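You operate a simulated robot arm through the tools that you are given. There is no shell and no other tool. Be economical: measure what you need, move in short steps, check, and stop when the job is done.

Carry out the task below with a simulated robot arm. There is one attempt and no reset: what you move stays moved.

JOB
Rake the crusted mop clean, then dress it with white compound.
Fine: put the rake and the bar back; stop the buffer with the red button. Set down upright: mop rake, white compound bar.

It is judged by the outcome, as a careful person would: the job done as asked, and still so three seconds after it is handed in. It fails if anything else is knocked over, pushed out of place, dropped, spilled or broken.

ROBOT AND FRAMES
A 7-joint arm with a two-finger gripper, fixed in place. Base frame: the origin is at the foot of the arm, x ahead of it, y to its left, z up; the work surface is at about z = 88. Units: cm, rad, N and s.
With the tool pointing down near the work surface it reaches from about 34 to 72 cm from the base axis. Its first joint turns from -1.152 to 1.152 rad. Payload 2.45 kg.
Tool frame: the origin (TCP) lies between the finger pads and is the grasp point; the fingertips stand 2.6 cm ahead of it; z points along the fingers, y is the line along which they close. Largest opening 9.6 cm; the body of the gripper starts 6.9 cm behind the TCP.
Orientation is that of the tool frame in the base frame, as a unit quaternion [x, y, z, w]. With the fingers straight down and closing along the base's y, the tool's x points along the base's -x, its y along +y and its z along -z.

CONTROLS
- The arm moves only by the tool apply_moves. Its argument "commands" is a list that holds one entry, the list of rows, each a list of 7 numbers: the shift along the tool's x, y, z in units of 40 mm (1.0 is 40 mm), then the turn, a rotation vector about the tool's x, y, z in units of 5 degrees (1.0 is 5 degrees), then the opening, from 0 (shut) to 1 (fully open). In form: [[[tx, ty, tz, rx, ry, rz, jaw], ...]]. A call has 1 to 8 rows; each row shifts and turns the commanded pose from where the row before left it, along the tool's axes as they then stand. A call with a number of a shift or a turn outside -1 to 1 is refused whole. A row lasts 0.2 s, in which the tool goes at most 5 cm and 0.15 rad; a call with a longer step from one row to the next is refused whole, and so is a gripper value outside its range. Where a pose cannot be reached the arm comes as near as it can. A force on the tool above 40 N (or 10 N above the force at the start of the call, whichever is more), or a blocked arm, ends the call early, and 0.2 s more pass. The fingers move at their own pace and stop on an object; they squeeze with about 22 N. The grip force told is the motor's: it shows also when the fingers shut on nothing. Time passes only in rows, and 0.2 s behind the last, so rows that do not move let the fingers close. The reply holds the time, the measured pose of the TCP, the force on the tool along the base axes, the opening and the grip force, in the units named above and with some noise, with the torque about the TCP (base axes, N m) and any sound that the robot's microphone picked up, and new pictures: "views" is both (left out), scene, wrist or none.
- Cameras (640 x 400 px; columns grow to the right, rows downward): "scene" is fixed at [16.52, -38.63, 143.43]; the picture's right is [0.80, -0.59, 0.00], its down [-0.28, -0.38, -0.88] and it looks along [0.52, 0.71, -0.47] (base axes); focal length 265 px, centre (320, 200). "wrist" rides on the gripper at [8.2, 0.3, -9.8] in the tool frame; the picture's right is [-0.04, 1.00, 0.00], its down [-0.73, -0.03, -0.68] and it looks along [-0.68, -0.03, 0.73] (tool axes); focal length 256 px, centre (320, 200). There is no depth. A picture from a camera that has moved, and an enlarged one, comes with that camera's place and axes in the base frame and with its lens.
- zoom(camera, box): a new picture of the part [left, top, right, bottom] of that camera's present view, enlarged. No time passes.
- close_job(): hands the job in; it is judged then, once.

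Work in short steps. Places have to be worked out from the pictures, the camera data and where the tool is seen: move nearer, look again, correct. Check each grasp and each placing, and mend what went wrong. You have 120 turns and 200 pictures in all, those below and enlarged ones among them. Open the gripper and draw the arm clear of the work before you hand the job in, unless the task says otherwise; then end with one line.

The tools are called after "Request:" by a JSON object that holds its "api" and its "payload". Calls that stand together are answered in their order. apply_moves: Moves the arm, as the interface text tells. Its arguments: {"type":"object","properties":{"commands":{"type":"array"},"views":{"type":"string","enum":["both","scene","wrist","none"]}},"required":["commands"]} The other tools are called the same way: zoom (camera, box) takes an enlarged picture of a part of a camera's view; close_job () hands the job in.

At the start:

```text
clock: 0.0
position: [36.68, -16.57, 129.41]
tcp_rot: [0.001, 1.0, 0.0, 0.001]
ft_force: [0.2, 0.0, -0.1]
wrist_torque: [-0.02, 0.03, 0.01]
grip_width: 9.59
finger_force: 0.0
```

scene: 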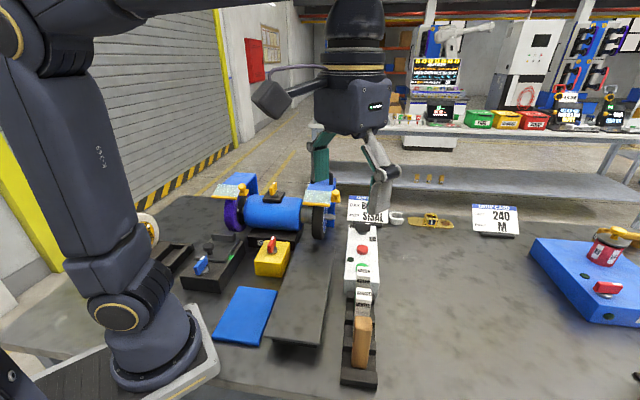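
wrist: 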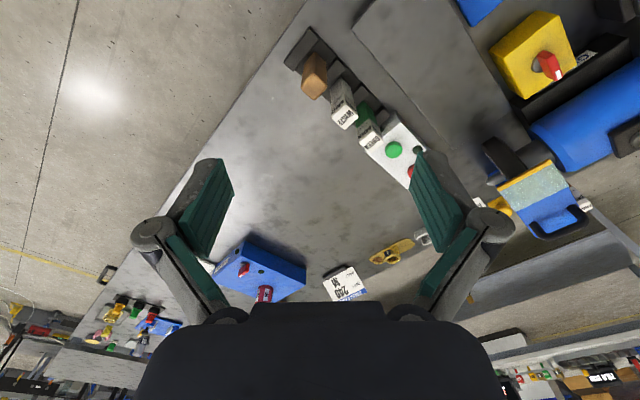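

I start by enlarging the buffer area and the control/bars area to identify things.

Request:
{"api": "zoom", "payload": {"camera": "scene", "box": [160, 160, 360, 285]}}

Request:
{"api": "zoom", "payload": {"camera": "scene", "box": [300, 180, 540, 390]}}

Request:
{"api": "zoom", "payload": {"camera": "wrist", "box": [270, 20, 510, 200]}}

Request:
{"api": "zoom", "payload": {"camera": "scene", "box": [500, 200, 640, 340]}}

```text
3.20 times, centred on (260, 222) of scene
camera zoom: at [16.52, -38.63, 143.43], right [0.8, -0.59, 0.0], down [-0.28, -0.38, -0.88], along [0.52, 0.71, -0.47], focal length 849 px, centre (512, 128)
```

zoom: 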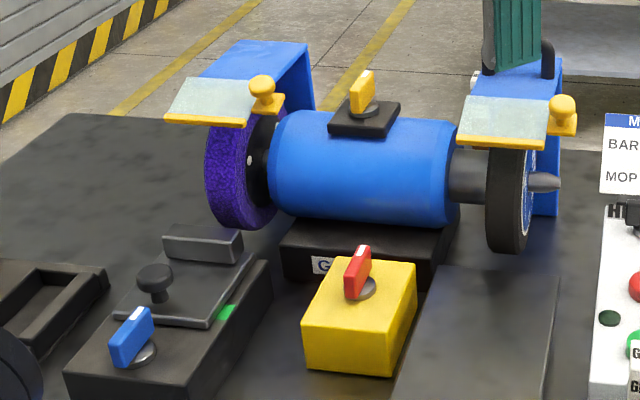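

```text
1.90 times, centred on (420, 285) of scene
camera zoom: at [16.52, -38.63, 143.43], right [0.8, -0.59, 0.0], down [-0.28, -0.38, -0.88], along [0.52, 0.71, -0.47], focal length 505 px, centre (130, 38)
```

zoom: 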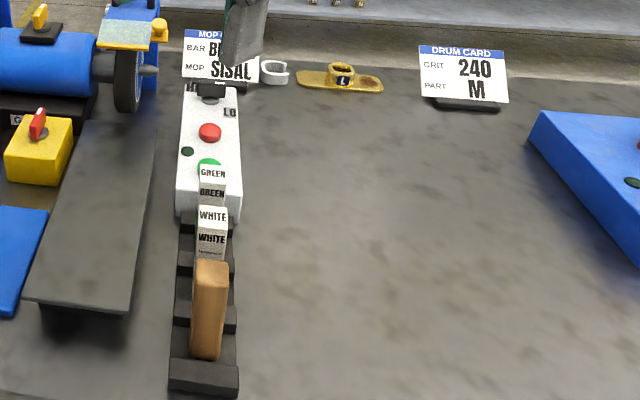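

```text
2.22 times, centred on (390, 110) of wrist
camera zoom: at [28.64, -16.26, 139.34], right [0.04, 1.0, 0.0], down [0.73, -0.03, 0.68], along [0.68, -0.03, -0.73], focal length 569 px, centre (164, 400)
```

zoom: 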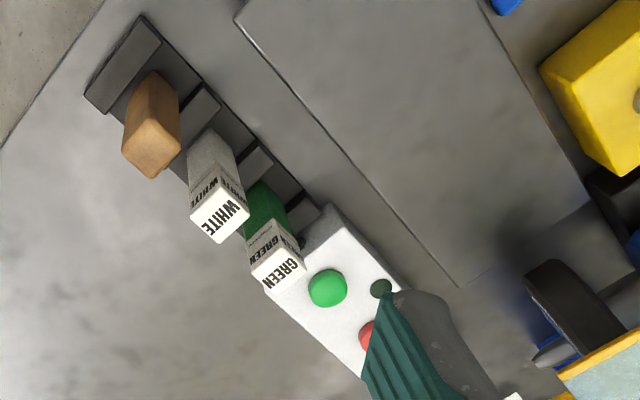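

```text
2.86 times, centred on (570, 270) of scene
camera zoom: at [16.52, -38.63, 143.43], right [0.8, -0.59, 0.0], down [-0.28, -0.38, -0.88], along [0.52, 0.71, -0.47], focal length 758 px, centre (-394, 0)
```

zoom: 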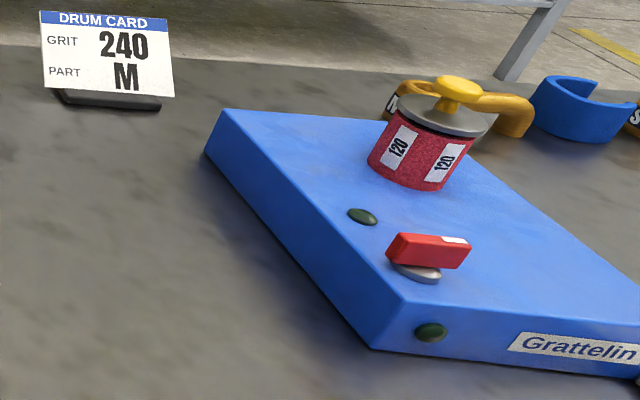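

The right mop looks dark; the rake (wooden handle), white and green bars stand in a rack. I turn the wrist to look toward the buffer from here.

Request:
{"api": "apply_moves", "payload": {"commands": [[[0, 0, 0, 0, 0, -1, 1], [0, 0, 0, 0, 0, -1, 1], [0, 0, 0, 0, 0, -1, 1], [0, 0, 0, 0, 0, -1, 1], [0, 0, 0, 0, 0, -1, 1], [0, 0, 0, 0, 0, -1, 1], [0, 0, 0, 0, 0, -1, 1], [0, 0, 0, 0, 0, -1, 1]]], "views": "both"}}

```text
clock: 1.8
position: [36.74, -16.67, 129.5]
tcp_rot: [-0.344, 0.939, 0.0, 0.0]
ft_force: [0.0, 0.0, -0.1]
wrist_torque: [0.01, 0.01, 0.01]
grip_width: 9.62
finger_force: 0.1
camera wrist: at [30.31, -21.64, 139.34], right [-0.61, 0.79, 0.0], down [0.58, 0.45, 0.68], along [0.54, 0.42, -0.73], focal length 256 px, centre (320, 200)
```

scene: 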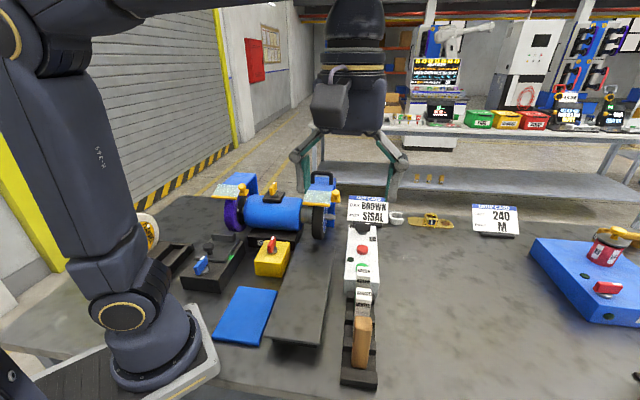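
wrist: 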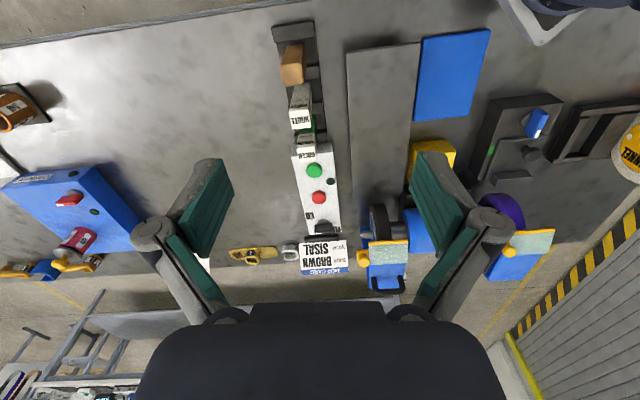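

The layout is yawed about 38°. The card says BROWN/SISAL; the job itself names white. I enlarge both mops and the console.

Request:
{"api": "zoom", "payload": {"camera": "scene", "box": [200, 165, 350, 260]}}

Request:
{"api": "zoom", "payload": {"camera": "wrist", "box": [250, 10, 410, 110]}}

Request:
{"api": "zoom", "payload": {"camera": "wrist", "box": [250, 130, 430, 300]}}

Request:
{"api": "zoom", "payload": {"camera": "scene", "box": [320, 180, 410, 400]}}

```text
4.21 times, centred on (275, 212) of scene
camera zoom: at [16.52, -38.63, 143.43], right [0.8, -0.59, 0.0], down [-0.28, -0.38, -0.88], along [0.52, 0.71, -0.47], focal length 1117 px, centre (510, 147)
```

zoom: 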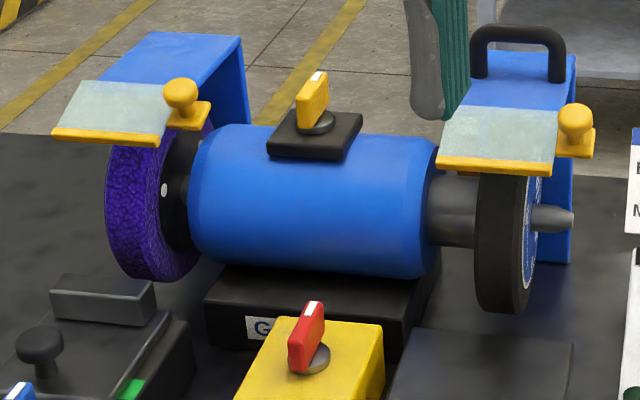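

```text
4.00 times, centred on (330, 60) of wrist
camera zoom: at [30.31, -21.64, 139.34], right [-0.61, 0.79, 0.0], down [0.58, 0.45, 0.68], along [0.54, 0.42, -0.73], focal length 1024 px, centre (280, 760)
```

zoom: 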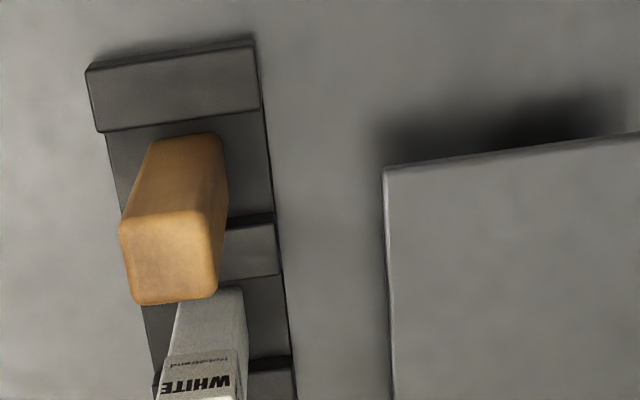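

```text
2.35 times, centred on (340, 215) of wrist
camera zoom: at [30.31, -21.64, 139.34], right [-0.61, 0.79, 0.0], down [0.58, 0.45, 0.68], along [0.54, 0.42, -0.73], focal length 602 px, centre (273, 165)
```

zoom: 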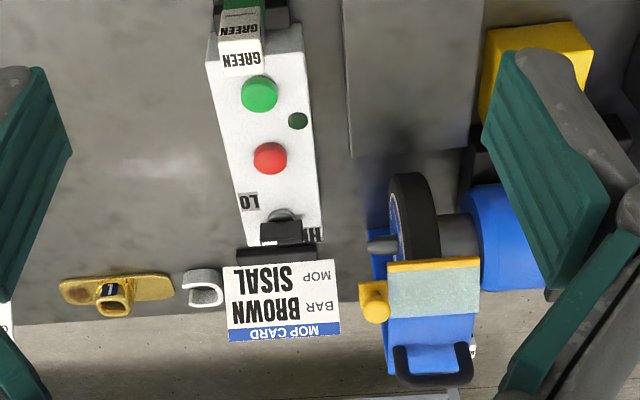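

```text
1.82 times, centred on (365, 290) of scene
camera zoom: at [16.52, -38.63, 143.43], right [0.8, -0.59, 0.0], down [-0.28, -0.38, -0.88], along [0.52, 0.71, -0.47], focal length 482 px, centre (238, 36)
```

zoom: 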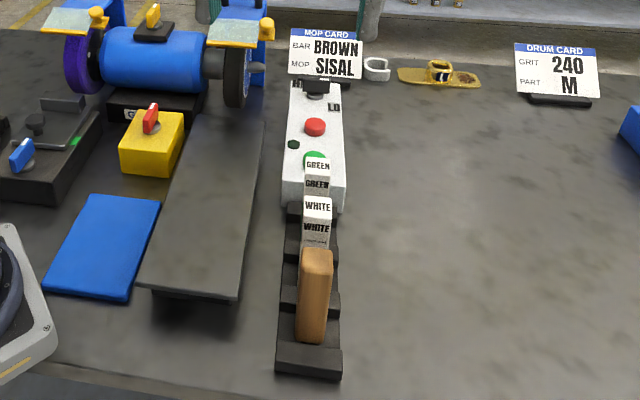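

Rack axis is near heading 45°. The right mop is black-crusted. I move closer to view it, with yaw to 45°.

Request:
{"api": "apply_moves", "payload": {"commands": [[[-0.8, 0.3, 0.3, 0, 0, -1, 1], [-0.8, 0.4, 0.4, 0, 0, 0, 1], [-0.8, 0.4, 0.4, 0, 0, 0, 1], [-0.8, 0.4, 0.4, 0, 0, 0, 1], [-0.8, 0.4, 0.4, 0, 0, 0, 1]]], "views": "both"}}

```text
clock: 3.0
position: [43.1, 0.21, 121.91]
tcp_rot: [-0.382, 0.924, 0.0, 0.0]
ft_force: [0.1, 1.0, 0.1]
wrist_torque: [-0.05, 0.03, 0.06]
grip_width: 9.61
finger_force: 0.0
camera wrist: at [37.05, -5.31, 131.83], right [-0.68, 0.73, 0.0], down [0.54, 0.5, 0.68], along [0.5, 0.46, -0.73], focal length 256 px, centre (320, 200)
```

scene: 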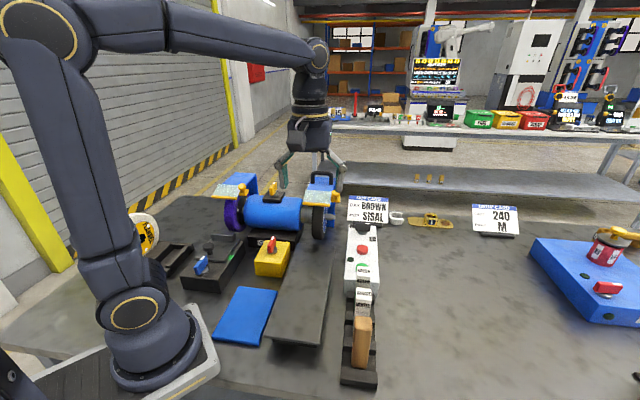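
wrist: 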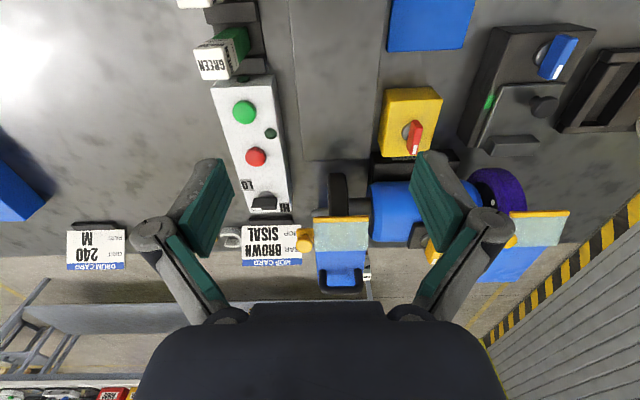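

Request:
{"api": "zoom", "payload": {"camera": "wrist", "box": [190, 60, 390, 300]}}

Request:
{"api": "zoom", "payload": {"camera": "wrist", "box": [300, 150, 400, 220]}}

Request:
{"api": "zoom", "payload": {"camera": "scene", "box": [290, 165, 350, 250]}}

```text
1.67 times, centred on (290, 180) of wrist
camera zoom: at [37.05, -5.31, 131.83], right [-0.68, 0.73, 0.0], down [0.54, 0.5, 0.68], along [0.5, 0.46, -0.73], focal length 427 px, centre (370, 233)
```

zoom: 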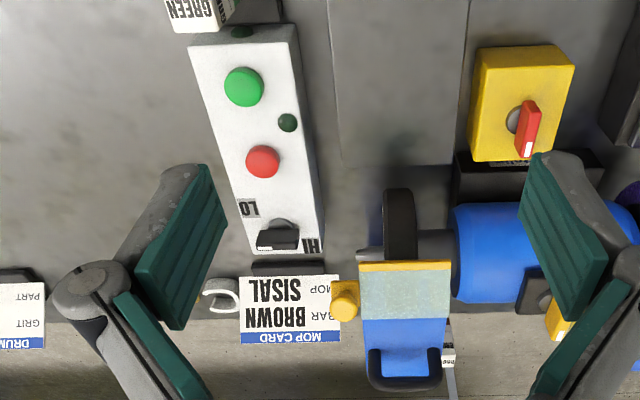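

```text
5.71 times, centred on (350, 185) of wrist
camera zoom: at [37.05, -5.31, 131.83], right [-0.68, 0.73, 0.0], down [0.54, 0.5, 0.68], along [0.5, 0.46, -0.73], focal length 1463 px, centre (149, 286)
```

zoom: 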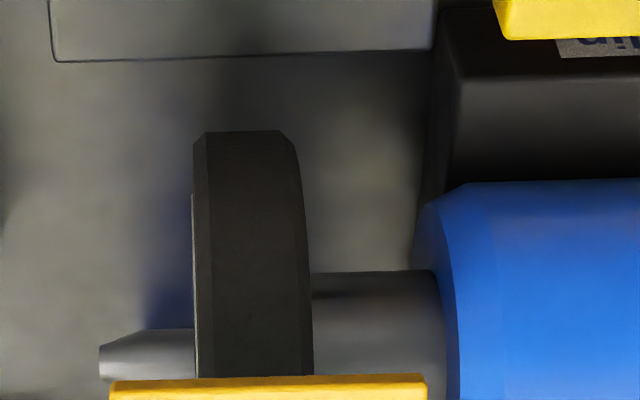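

```text
4.71 times, centred on (320, 208) of scene
camera zoom: at [16.52, -38.63, 143.43], right [0.8, -0.59, 0.0], down [-0.28, -0.38, -0.88], along [0.52, 0.71, -0.47], focal length 1248 px, centre (320, 165)
```

zoom: 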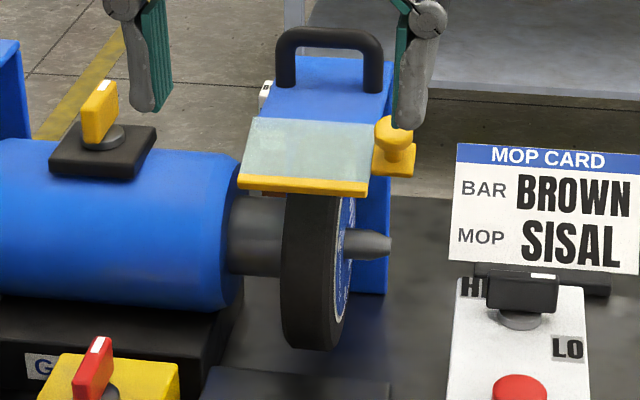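

Request:
{"api": "zoom", "payload": {"camera": "wrist", "box": [225, 170, 305, 220]}}

Request:
{"api": "zoom", "payload": {"camera": "scene", "box": [335, 215, 395, 265]}}

Request:
{"api": "zoom", "payload": {"camera": "wrist", "box": [370, 20, 600, 160]}}

```text
8.00 times, centred on (265, 195) of wrist
camera zoom: at [37.05, -5.31, 131.83], right [-0.68, 0.73, 0.0], down [0.54, 0.5, 0.68], along [0.5, 0.46, -0.73], focal length 2048 px, centre (760, 240)
```

zoom: 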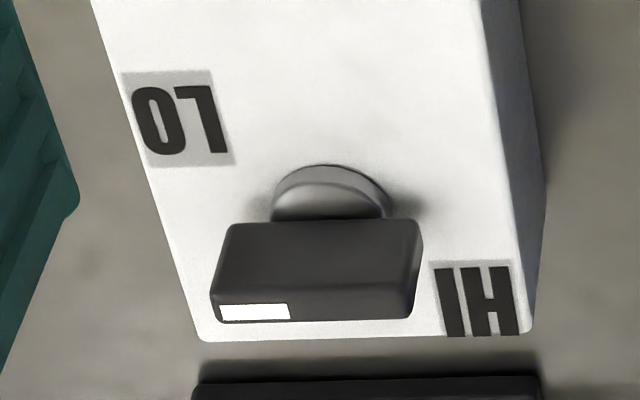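

```text
8.00 times, centred on (365, 240) of scene
camera zoom: at [16.52, -38.63, 143.43], right [0.8, -0.59, 0.0], down [-0.28, -0.38, -0.88], along [0.52, 0.71, -0.47], focal length 2122 px, centre (-40, -120)
```

zoom: 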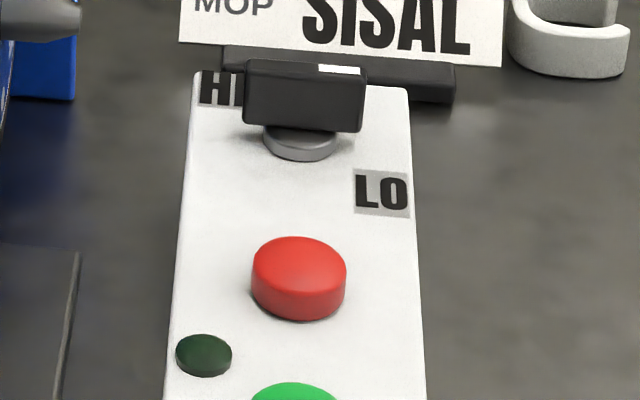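

```text
2.78 times, centred on (485, 90) of wrist
camera zoom: at [37.05, -5.31, 131.83], right [-0.68, 0.73, 0.0], down [0.54, 0.5, 0.68], along [0.5, 0.46, -0.73], focal length 712 px, centre (-139, 506)
```

zoom: 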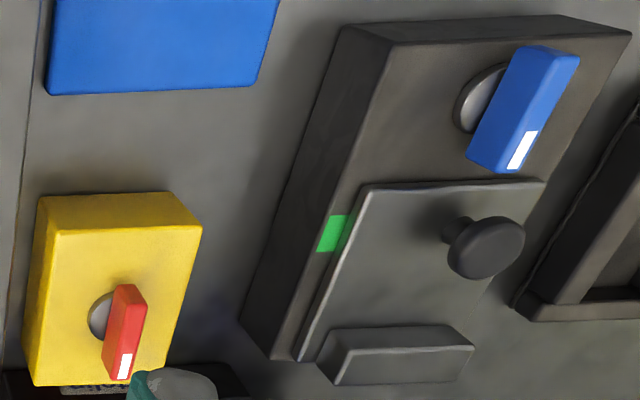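

Readings so far: knob points to LO; the mop centre ≈ (58.5,18.7,100.3), radius ≈7.6; green button ≈ (56.4,−2.6,95.8), red ≈ (61.7,2.9,95.8). I shut the fingers and move over the green button.

Request:
{"api": "apply_moves", "payload": {"commands": [[[-0.46, -0.71, 0.4, 0, 0, 0, 0], [-0.46, -0.71, 0.4, 0, 0, 0, 0], [-0.46, -0.71, 0.4, 0, 0, 0, 0], [-0.46, -0.71, 0.4, 0, 0, 0, 0], [0, 0, 0.7, 0, 0, 0, 0], [0, 0, 0.7, 0, 0, 0, 0], [0, 0, 0.3, 0, 0, 0, 0], [0, 0, 0, 0, 0, 0, 0]]], "views": "both"}}

```text
clock: 4.8
position: [56.19, -2.97, 108.56]
tcp_rot: [-0.383, 0.924, 0.0, 0.0]
ft_force: [0.7, -0.1, -0.3]
wrist_torque: [-0.01, -0.02, -0.01]
grip_width: 0.0
finger_force: 21.7
camera wrist: at [50.3, -8.5, 118.4], right [-0.68, 0.73, 0.0], down [0.54, 0.5, 0.68], along [0.5, 0.46, -0.73], focal length 256 px, centre (320, 200)
```

scene: 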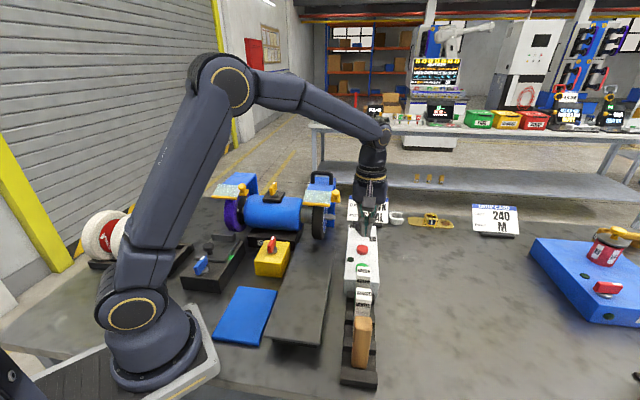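
wrist: 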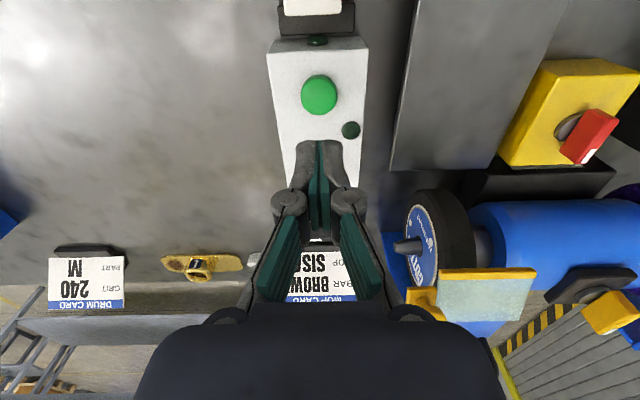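

The tip is over the green button ((56.5,−3.0) by this view). Descend and press, then retreat.

Request:
{"api": "apply_moves", "payload": {"commands": [[[-0.05, 0, 0.9, 0, 0, 0, 0], [0, 0, 0.8, 0, 0, 0, 0], [0, 0, 0.3, 0, 0, 0, 0], [0, 0, 0.3, 0, 0, 0, 0], [0, 0, 0.15, 0, 0, 0, 0], [0, 0, 0.15, 0, 0, 0, 0]]], "views": "wrist"}}

```text
clock: 6.2
position: [56.37, -2.81, 98.2]
tcp_rot: [-0.383, 0.924, 0.0, 0.0]
ft_force: [-1.4, -0.2, -0.2]
wrist_torque: [0.0, -0.01, 0.01]
grip_width: 0.04
finger_force: 21.9
camera wrist: at [50.44, -8.25, 108.07], right [-0.68, 0.73, 0.0], down [0.54, 0.5, 0.68], along [0.5, 0.46, -0.73], focal length 256 px, centre (320, 200)
```

wrist: 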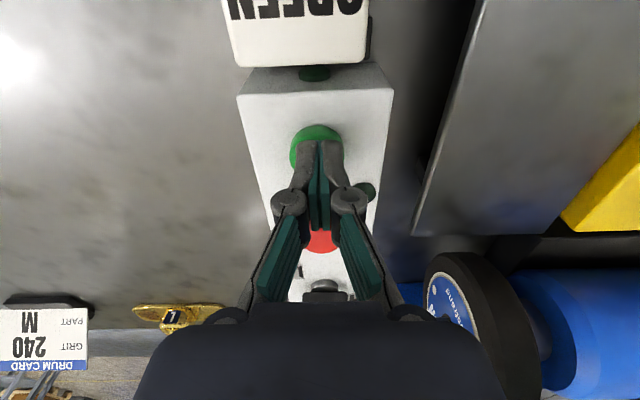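

Nearly in contact, slightly forward of the button's middle perhaps. Press a bit further.

Request:
{"api": "apply_moves", "payload": {"commands": [[[0.05, 0, 0.12, 0, 0, 0, 0], [0, 0, 0.12, 0, 0, 0, 0], [0, 0, 0.12, 0, 0, 0, 0], [0, 0, 0, 0, 0, 0, 0]]], "views": "wrist"}}

```text
clock: 7.2
position: [56.27, -2.91, 96.84]
tcp_rot: [-0.383, 0.924, 0.001, 0.001]
ft_force: [-7.2, 1.6, 20.8]
wrist_torque: [0.15, 0.03, 0.01]
grip_width: 0.6
finger_force: 28.4
heard: click
camera wrist: at [50.28, -8.4, 106.78], right [-0.68, 0.73, 0.0], down [0.54, 0.5, 0.68], along [0.5, 0.46, -0.73], focal length 256 px, centre (320, 200)
```

wrist: 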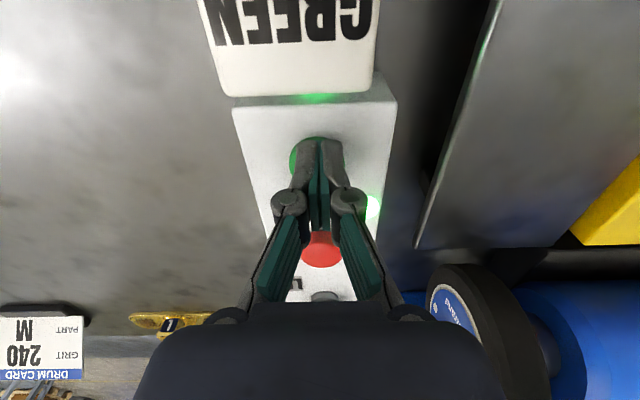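

Click heard and the lamp lit: the buffer runs. Now rise, open, and go above the rake (est. top at (42.3,−17.2,99.8)).

Request:
{"api": "apply_moves", "payload": {"commands": [[[0, 0, -1, 0, 0, 0, 0], [0, 0, -1, 0, 0, 0, 0], [0, 0, -1, 0, 0, 0, 0.3], [0, 0, -1, 0, 0, 0, 0.5], [0.8, 0, -0.5, 0, 0, 0, 0.5], [1, 0, 0, 0, 0, 0, 0.5], [1, 0, 0, 0, 0, 0, 0.5], [1, 0, 0, 0, 0, 0, 0.5]]], "views": "scene"}}

Request:
{"api": "apply_moves", "payload": {"commands": [[[1, 0, 0, 0, 0, 0, 0.5], [0.2, 0, 0, 0, 0, 0, 0.5], [0, 0, 0, 0, 0, 0, 0.5]]], "views": "both"}}

```text
clock: 9.0
position: [45.13, -13.61, 114.77]
tcp_rot: [-0.383, 0.924, 0.0, 0.0]
ft_force: [1.1, 0.1, 0.9]
wrist_torque: [0.04, -0.02, 0.01]
grip_width: 4.81
finger_force: 0.1
```

scene: 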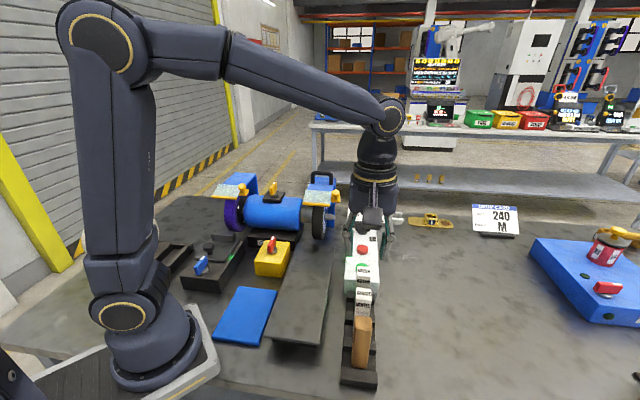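

```text
clock: 9.8
position: [41.72, -17.05, 114.71]
tcp_rot: [-0.384, 0.924, -0.001, -0.001]
ft_force: [-0.1, 0.4, 0.1]
wrist_torque: [0.03, 0.0, 0.0]
grip_width: 4.81
finger_force: 0.1
camera wrist: at [35.8, -22.59, 124.75], right [-0.68, 0.73, 0.0], down [0.54, 0.5, 0.68], along [0.5, 0.46, -0.73], focal length 256 px, centre (320, 200)
```

scene: 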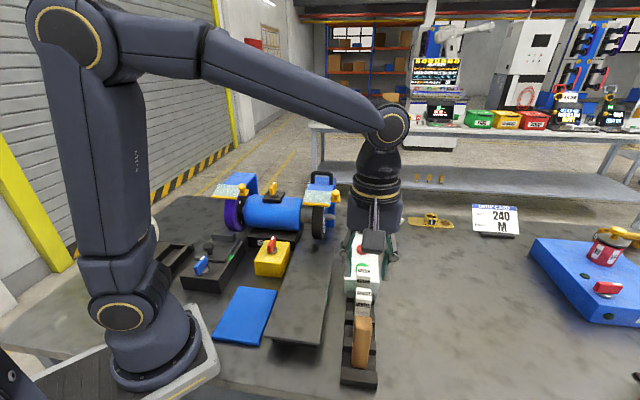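
wrist: 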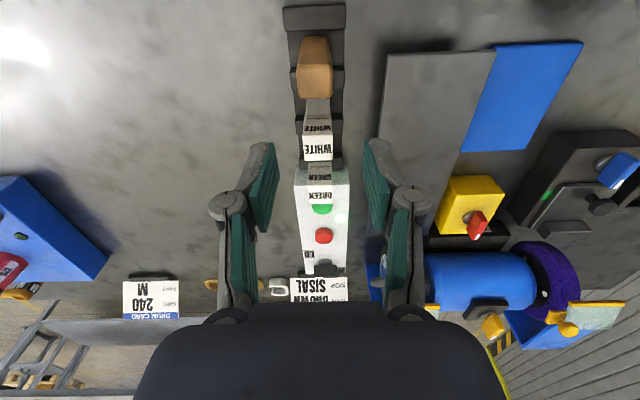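

Request:
{"api": "zoom", "payload": {"camera": "wrist", "box": [260, 0, 370, 170]}}

Request:
{"api": "zoom", "payload": {"camera": "scene", "box": [320, 250, 400, 395]}}

```text
2.35 times, centred on (315, 85) of wrist
camera zoom: at [35.8, -22.59, 124.75], right [-0.68, 0.73, 0.0], down [0.54, 0.5, 0.68], along [0.5, 0.46, -0.73], focal length 602 px, centre (332, 471)
```

zoom: 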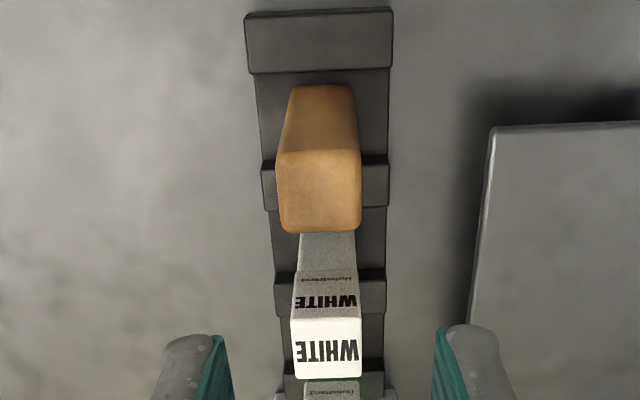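

```text
2.76 times, centred on (360, 322) of scene
camera zoom: at [16.52, -38.63, 143.43], right [0.8, -0.59, 0.0], down [-0.28, -0.38, -0.88], along [0.52, 0.71, -0.47], focal length 732 px, centre (210, -138)
```

zoom: 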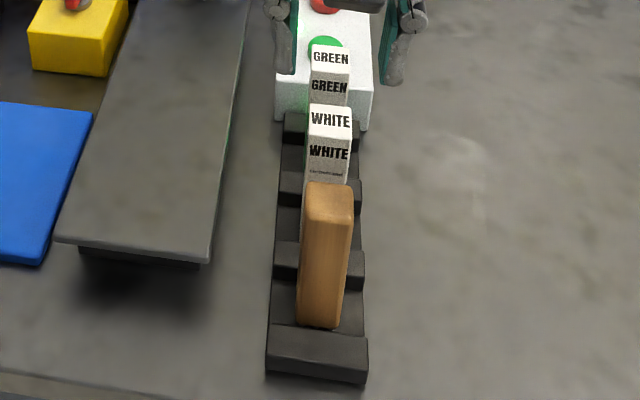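

Rake handle is at ≈(42.3,−17.2), top 99.8; the fingers close across the rack. Descend around it.

Request:
{"api": "apply_moves", "payload": {"commands": [[[-0.08, -0.12, 0.8, 0, 0, 0, 0.65], [0, 0, 0.9, 0, 0, 0, 0.65], [0, 0, 0.6, 0, 0, 0, 0.65], [0, 0, 0.4, 0, 0, 0, 0.65], [0, 0, 0, 0, 0, 0, 0.65]]], "views": "both"}}

```text
clock: 11.0
position: [42.41, -17.14, 103.9]
tcp_rot: [-0.383, 0.924, 0.001, 0.0]
ft_force: [-1.3, 0.0, -0.2]
wrist_torque: [0.03, 0.0, -0.01]
grip_width: 6.25
finger_force: 0.1
camera wrist: at [36.55, -22.71, 113.82], right [-0.68, 0.73, 0.0], down [0.54, 0.5, 0.68], along [0.5, 0.46, -0.73], focal length 256 px, centre (320, 200)
```

scene: 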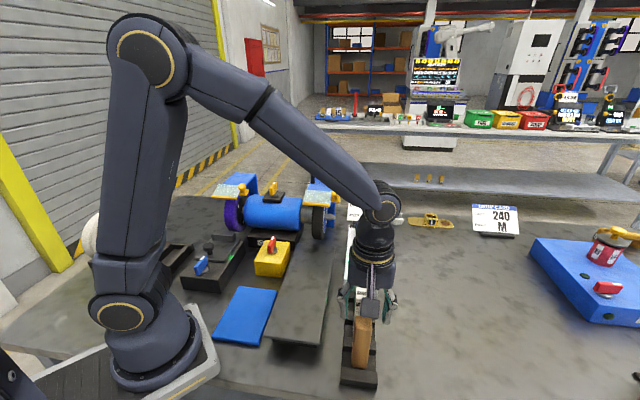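
wrist: 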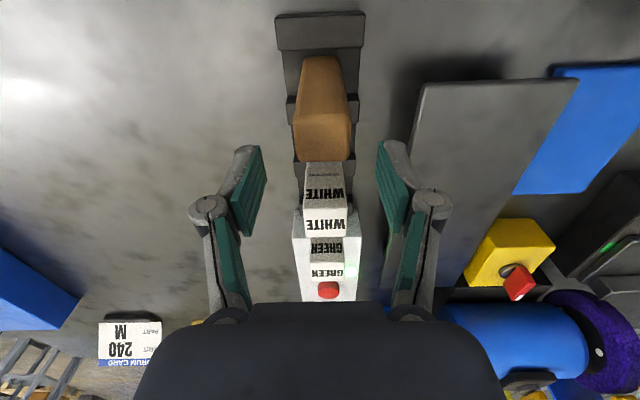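

Centred on the handle; descend another 6.4 cm and close.

Request:
{"api": "apply_moves", "payload": {"commands": [[[0.03, 0, 0.6, 0, 0, 0, 0.65], [0, 0, 0.6, 0, 0, 0, 0.65], [0, 0, 0.4, 0, 0, 0, 0.65], [0, 0, 0, 0, 0, 0, 0], [0, 0, 0, 0, 0, 0, 0], [0, 0, 0, 0, 0, 0, 0], [0, 0, 0, 0, 0, 0, 0]]], "views": "both"}}

```text
clock: 12.6
position: [42.53, -17.34, 97.47]
tcp_rot: [-0.383, 0.924, 0.001, 0.0]
ft_force: [0.3, 0.2, 0.0]
wrist_torque: [0.04, -0.02, 0.03]
grip_width: 3.16
finger_force: 21.8
camera wrist: at [36.7, -22.87, 107.39], right [-0.68, 0.73, 0.0], down [0.54, 0.5, 0.68], along [0.5, 0.46, -0.73], focal length 256 px, centre (320, 200)
```

scene: 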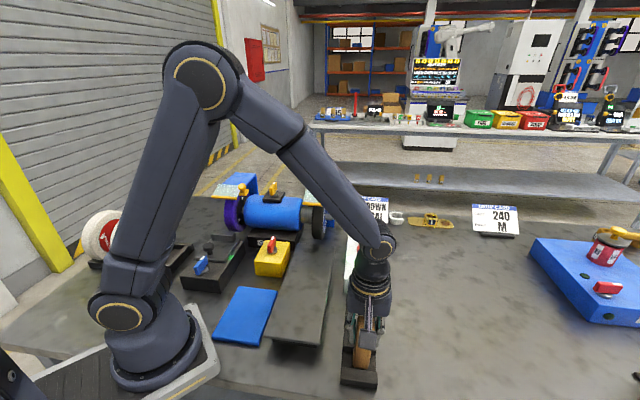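
wrist: 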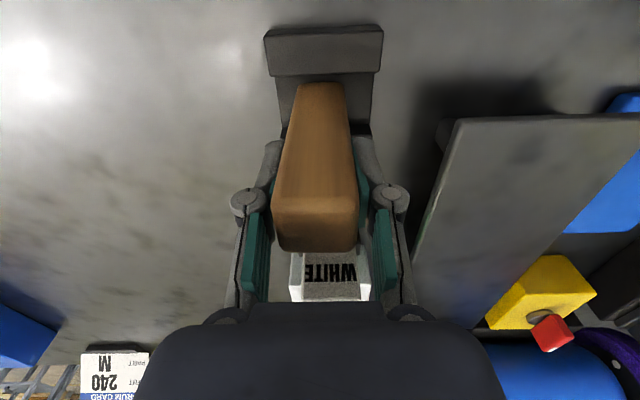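

Gripped (3.16 cm). Lift straight up and look at the rake's other end.

Request:
{"api": "apply_moves", "payload": {"commands": [[[0, 0, -0.5, 0, 0, 0, 0], [0, 0, -0.8, 0, 0, 0, 0], [0, 0, -0.9, 0, 0, 0, 0], [0, 0, -0.9, 0, 0, 0, 0], [0, 0, -0.9, 0, 0, 0, 0], [0, 0, -0.5, 0, 0, 0, 0], [0, 0, 0, 0, 0, 0, 0]]], "views": "both"}}

Request:
{"api": "zoom", "payload": {"camera": "scene", "box": [310, 200, 430, 380]}}

```text
clock: 14.2
position: [42.49, -17.06, 115.84]
tcp_rot: [-0.383, 0.924, 0.0, 0.0]
ft_force: [0.2, 0.0, -0.2]
wrist_torque: [0.03, -0.01, 0.04]
grip_width: 3.13
finger_force: 22.3
camera wrist: at [36.54, -22.65, 125.63], right [-0.68, 0.73, 0.0], down [0.54, 0.5, 0.68], along [0.5, 0.46, -0.73], focal length 256 px, centre (320, 200)
```

scene: 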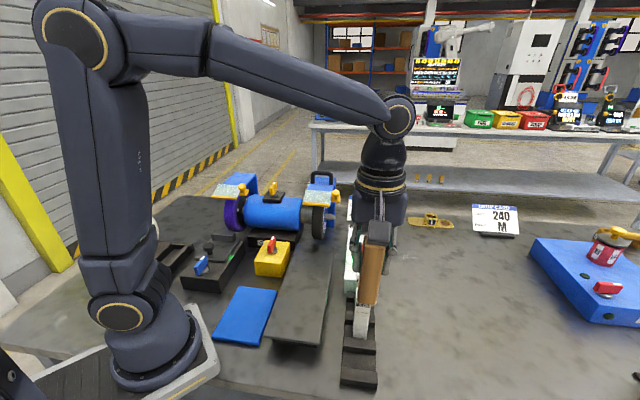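
wrist: 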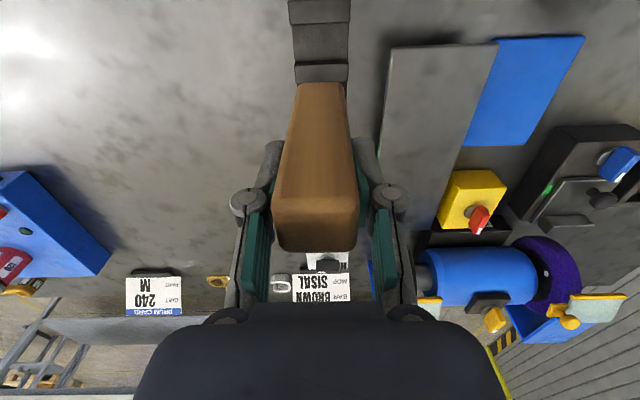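

```text
2.22 times, centred on (370, 290) of scene
camera zoom: at [16.52, -38.63, 143.43], right [0.8, -0.59, 0.0], down [-0.28, -0.38, -0.88], along [0.52, 0.71, -0.47], focal length 589 px, centre (209, 0)
```

zoom: 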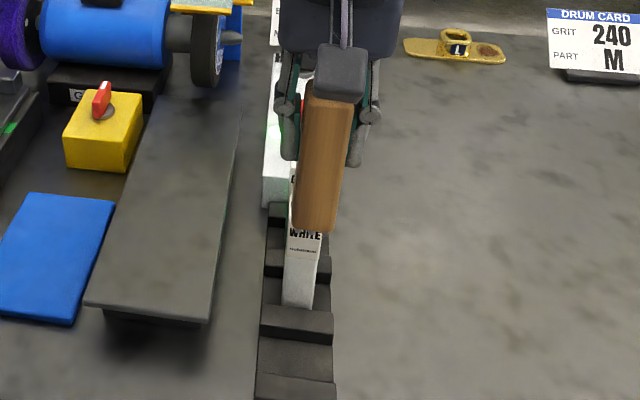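

The rake is seen as a wooden block; teeth not visible on the near side. I tilt its lower end toward the scene camera to see the end.

Request:
{"api": "apply_moves", "payload": {"commands": [[[0, 0, -0.3, 0, 1, 0, 0], [0, 0, -0.3, 0, 1, 0, 0], [0, 0, -0.3, 0, 1, 0, 0], [0, 0, 0, 0, 1, 0, 0], [0, 0, 0, 0, 1, 0, 0], [0, 0, 0, 0, 1, 0, 0], [0, 0, 0, 0, 1, 0, 0], [0, 0, 0, 0, 1, 0, 0]]], "views": "scene"}}

Request:
{"api": "zoom", "payload": {"camera": "scene", "box": [310, 200, 430, 320]}}

```text
clock: 16.0
position: [42.6, -17.0, 119.2]
tcp_rot: [-0.36, 0.868, -0.132, -0.317]
ft_force: [0.1, -0.6, -0.6]
wrist_torque: [0.01, 0.02, -0.02]
grip_width: 3.13
finger_force: 22.5
```

scene: 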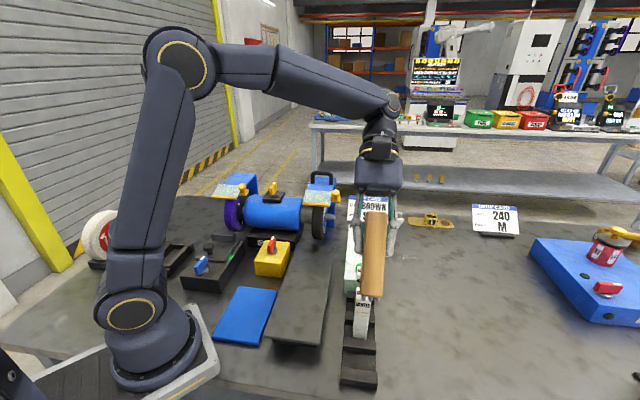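

```text
3.33 times, centred on (370, 260) of scene
camera zoom: at [16.52, -38.63, 143.43], right [0.8, -0.59, 0.0], down [-0.28, -0.38, -0.88], along [0.52, 0.71, -0.47], focal length 884 px, centre (153, 0)
```

zoom: 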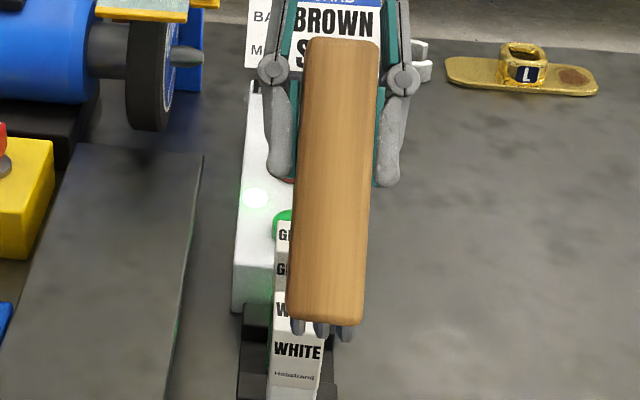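

Teeth are on the lower end, ≈9 cm ahead of the TCP. I straighten the tool, then move over to in front of the mop.

Request:
{"api": "apply_moves", "payload": {"commands": [[[0, 0, 0, 0, -1, 0, 0], [0, 0, 0, 0, -1, 0, 0], [0, 0, 0, 0, -1, 0, 0], [0, 0, 0, 0, -1, 0, 0], [0, 0, 0, 0, -1, 0, 0], [0, 0, 0, 0, -1, 0, 0], [0, 0, 0, 0, -1, 0, 0], [0, 0, 0, 0, -1, 0, 0]]], "views": "none"}}

Request:
{"api": "apply_moves", "payload": {"commands": [[[-0.6, 0.5, 0, 0, 0, 0, 0], [-0.6, 0.5, 0, 0, 0, 0, 0], [-0.6, 0.5, 0, 0, 0, 0, 0], [-0.6, 0.5, 0, 0, 0, 0, 0], [-0.6, 0.5, 0, 0, 0, 0, 0], [-0.6, 0.5, 0, 0, 0, 0, 0], [0, 0.5, 0, 0, 0, 0, 0], [0, 0, 0, 0, 0, 0, 0]]], "views": "both"}}

```text
clock: 17.8
position: [42.74, -16.95, 119.22]
tcp_rot: [-0.382, 0.924, 0.001, 0.002]
ft_force: [0.3, 0.1, -0.8]
wrist_torque: [0.02, 0.0, 0.01]
grip_width: 3.13
finger_force: 22.0
```

```text
clock: 19.6
position: [42.92, 3.33, 119.31]
tcp_rot: [-0.383, 0.924, 0.0, 0.0]
ft_force: [-0.5, 0.4, -1.1]
wrist_torque: [-0.02, 0.0, 0.0]
grip_width: 3.13
finger_force: 21.8
camera wrist: at [37.01, -2.23, 129.14], right [-0.68, 0.73, 0.0], down [0.54, 0.5, 0.68], along [0.5, 0.46, -0.73], focal length 256 px, centre (320, 200)
```

scene: 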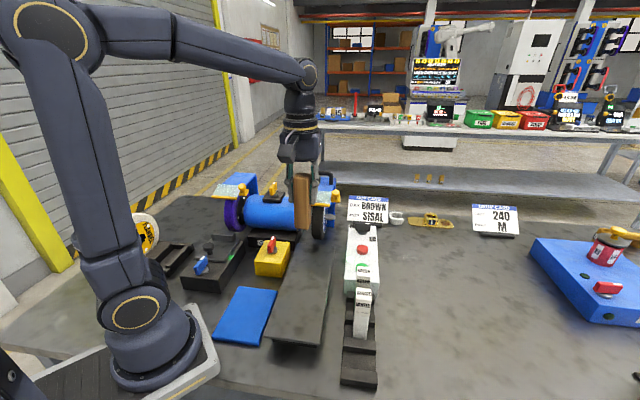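
wrist: 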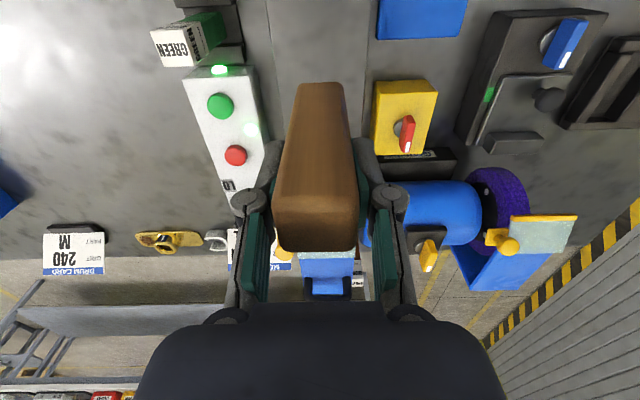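

Lateral position matches the mop. Tilt the tool −60° so the teeth point forward, at height.

Request:
{"api": "apply_moves", "payload": {"commands": [[[0, 0, 0, 0, -1, 0, 0], [0, 0, 0, 0, -1, 0, 0], [0, 0, 0, 0, -1, 0, 0], [0, 0, 0, 0, -1, 0, 0], [0, 0, 0, 0, -1, 0, 0], [0, 0, 0, 0, -1, 0, 0], [0, 0, 0, 0, -1, 0, 0], [0, 0, 0, 0, -1, 0, 0]]], "views": "none"}}

Request:
{"api": "apply_moves", "payload": {"commands": [[[0, 0, 0, 0, -1, 0, 0], [0, 0, 0, 0, -1, 0, 0], [0, 0, 0, 0, -1, 0, 0], [0, 0, 0, 0, -1, 0, 0], [0, 0, 0, 0, 0, 0, 0]]], "views": "both"}}

```text
clock: 21.4
position: [42.97, 3.08, 119.16]
tcp_rot: [-0.36, 0.868, 0.131, 0.317]
ft_force: [0.8, 1.1, -0.7]
wrist_torque: [0.0, 0.02, -0.02]
grip_width: 3.13
finger_force: 21.9
```

```text
clock: 22.6
position: [42.94, 3.06, 119.23]
tcp_rot: [-0.332, 0.799, 0.192, 0.462]
ft_force: [-0.2, -0.4, -1.2]
wrist_torque: [0.0, -0.05, -0.03]
grip_width: 3.11
finger_force: 21.8
camera wrist: at [33.94, -5.58, 117.13], right [-0.69, 0.72, 0.03], down [-0.14, -0.18, 0.97], along [0.71, 0.67, 0.22], focal length 256 px, centre (320, 200)
```

scene: 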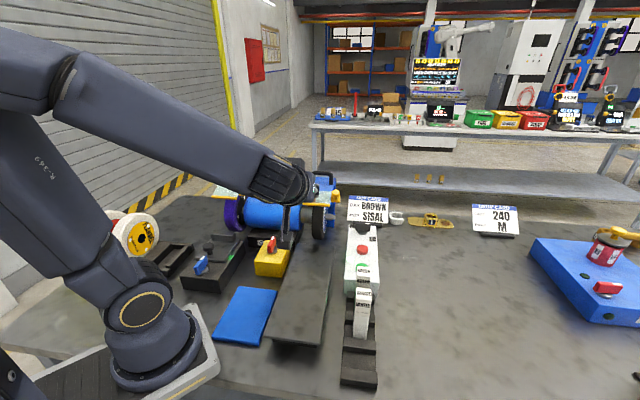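
wrist: 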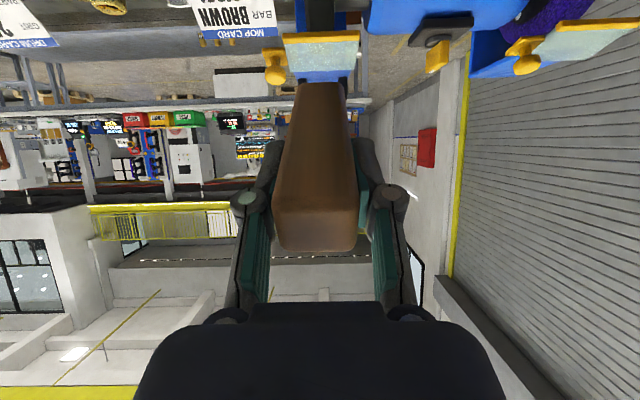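

Pose reached. Lower to z≈107 while still ~4–5 cm short of the mop.

Request:
{"api": "apply_moves", "payload": {"commands": [[[0.67, 0, 0.39, 0, 0, 0, 0], [0.67, 0, 0.39, 0, 0, 0, 0], [0.67, 0, 0.39, 0, 0, 0, 0], [0.67, 0, 0.39, 0, 0, 0, 0], [0, 0, 0, 0, 0, 0, 0]]], "views": "both"}}

Request:
{"api": "zoom", "payload": {"camera": "scene", "box": [200, 160, 360, 260]}}

Request:
{"api": "zoom", "payload": {"camera": "wrist", "box": [230, 0, 410, 130]}}

```text
clock: 23.8
position: [44.07, 2.22, 106.95]
tcp_rot: [-0.332, 0.8, 0.192, 0.462]
ft_force: [0.3, -0.1, -1.1]
wrist_torque: [-0.03, 0.01, -0.01]
grip_width: 3.15
finger_force: 22.0
out of reach, approached as far as the arm can: row 3, 4
camera wrist: at [35.07, -6.38, 104.98], right [-0.69, 0.72, 0.04], down [-0.13, -0.18, 0.97], along [0.71, 0.67, 0.22], focal length 256 px, centre (320, 200)
```

scene: 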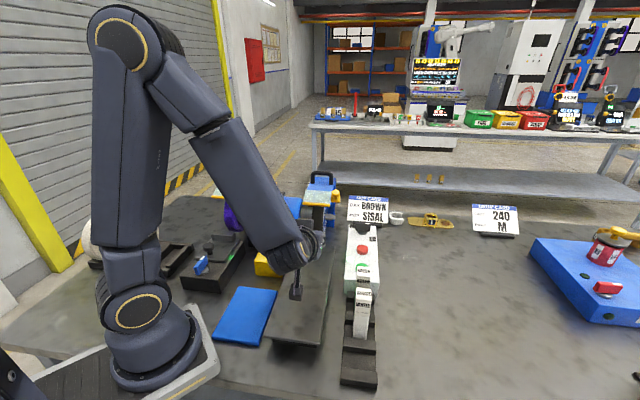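
wrist: 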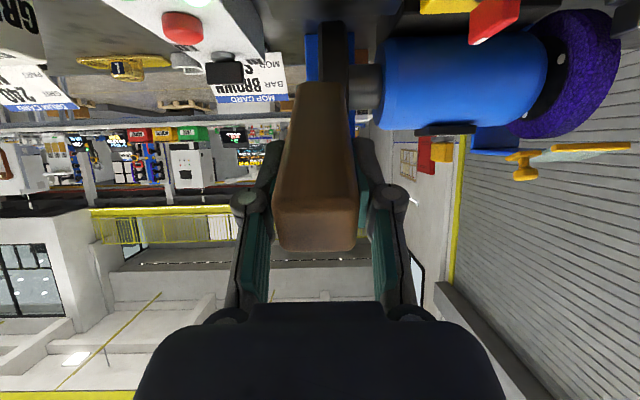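

```text
4.00 times, centred on (280, 210) of scene
camera zoom: at [16.52, -38.63, 143.43], right [0.8, -0.59, 0.0], down [-0.28, -0.38, -0.88], along [0.52, 0.71, -0.47], focal length 1061 px, centre (480, 160)
```

zoom: 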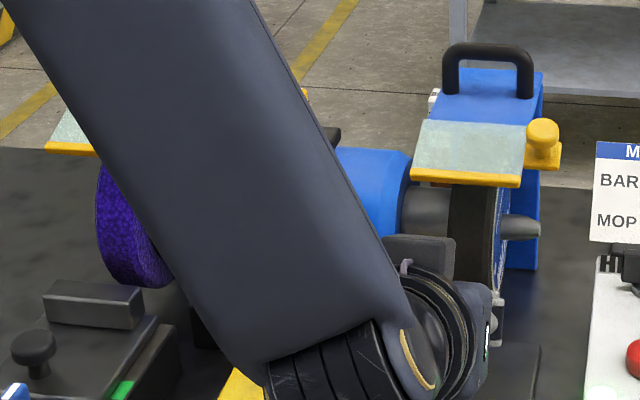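

```text
3.08 times, centred on (320, 65) of wrist
camera zoom: at [35.07, -6.38, 104.98], right [-0.69, 0.72, 0.04], down [-0.13, -0.18, 0.97], along [0.71, 0.67, 0.22], focal length 788 px, centre (320, 615)
```

zoom: 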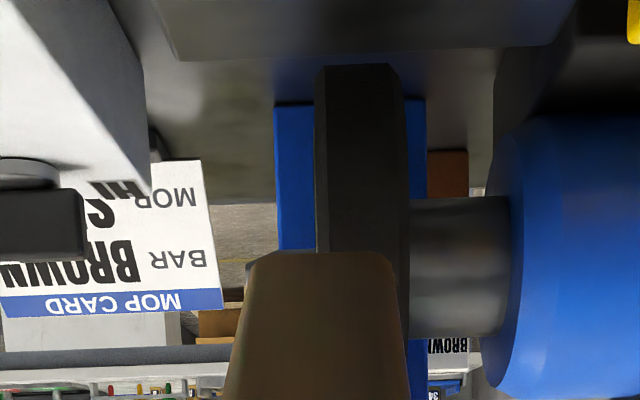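

Orientation kept; the mop is ≈0.9 cm to the +y side of the rake's line. Shift sideways and forward 3.5 cm, still short of contact.

Request:
{"api": "apply_moves", "payload": {"commands": [[[-0.22, 0.11, 0.38, 0, 0, 0, 0], [-0.22, 0.11, 0.38, 0, 0, 0, 0], [0, 0, 0, 0, 0, 0, 0]]], "views": "both"}}

Request:
{"api": "zoom", "payload": {"camera": "scene", "box": [260, 160, 360, 260]}}

Request:
{"api": "zoom", "payload": {"camera": "wrist", "box": [230, 0, 410, 130]}}

```text
clock: 24.6
position: [45.88, 5.52, 107.14]
tcp_rot: [-0.332, 0.8, 0.191, 0.462]
ft_force: [-0.7, 0.3, -1.0]
wrist_torque: [0.0, 0.01, -0.01]
grip_width: 3.13
finger_force: 22.3
camera wrist: at [36.78, -3.12, 105.03], right [-0.69, 0.72, 0.03], down [-0.14, -0.18, 0.97], along [0.71, 0.67, 0.22], focal length 256 px, centre (320, 200)
```

scene: 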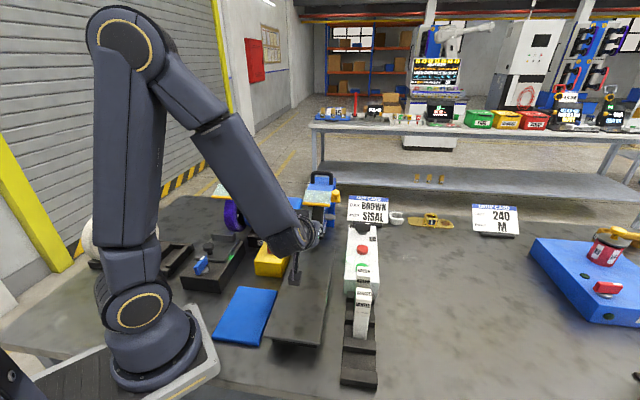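
wrist: 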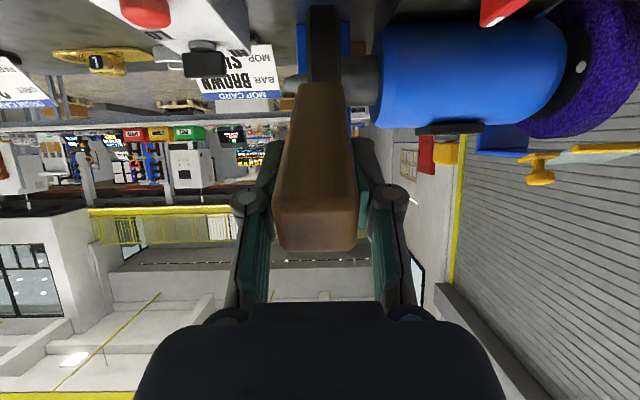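

```text
4.00 times, centred on (310, 210) of scene
camera zoom: at [16.52, -38.63, 143.43], right [0.8, -0.59, 0.0], down [-0.28, -0.38, -0.88], along [0.52, 0.71, -0.47], focal length 1061 px, centre (360, 160)
```

zoom: 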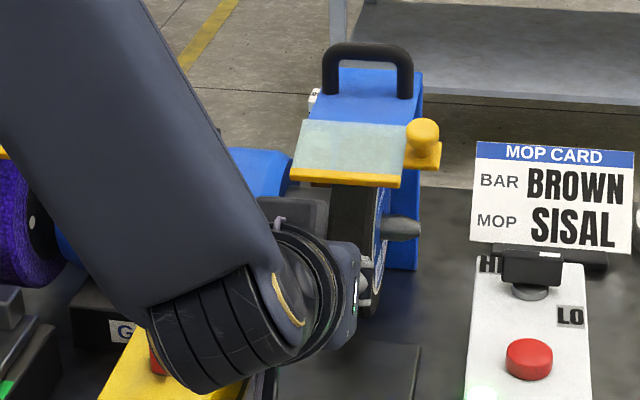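

```text
3.08 times, centred on (320, 65) of wrist
camera zoom: at [36.78, -3.12, 105.03], right [-0.69, 0.72, 0.03], down [-0.14, -0.18, 0.97], along [0.71, 0.67, 0.22], focal length 788 px, centre (320, 615)
```

zoom: 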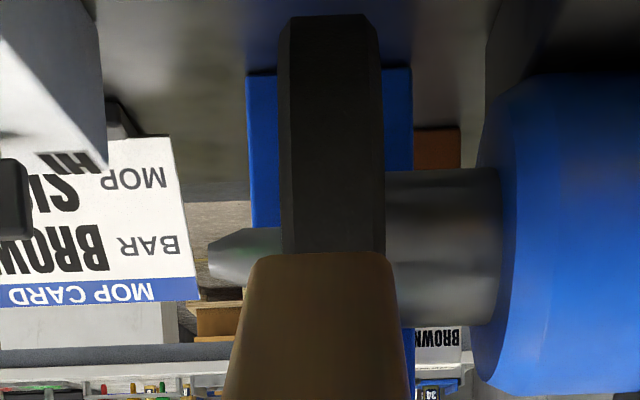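

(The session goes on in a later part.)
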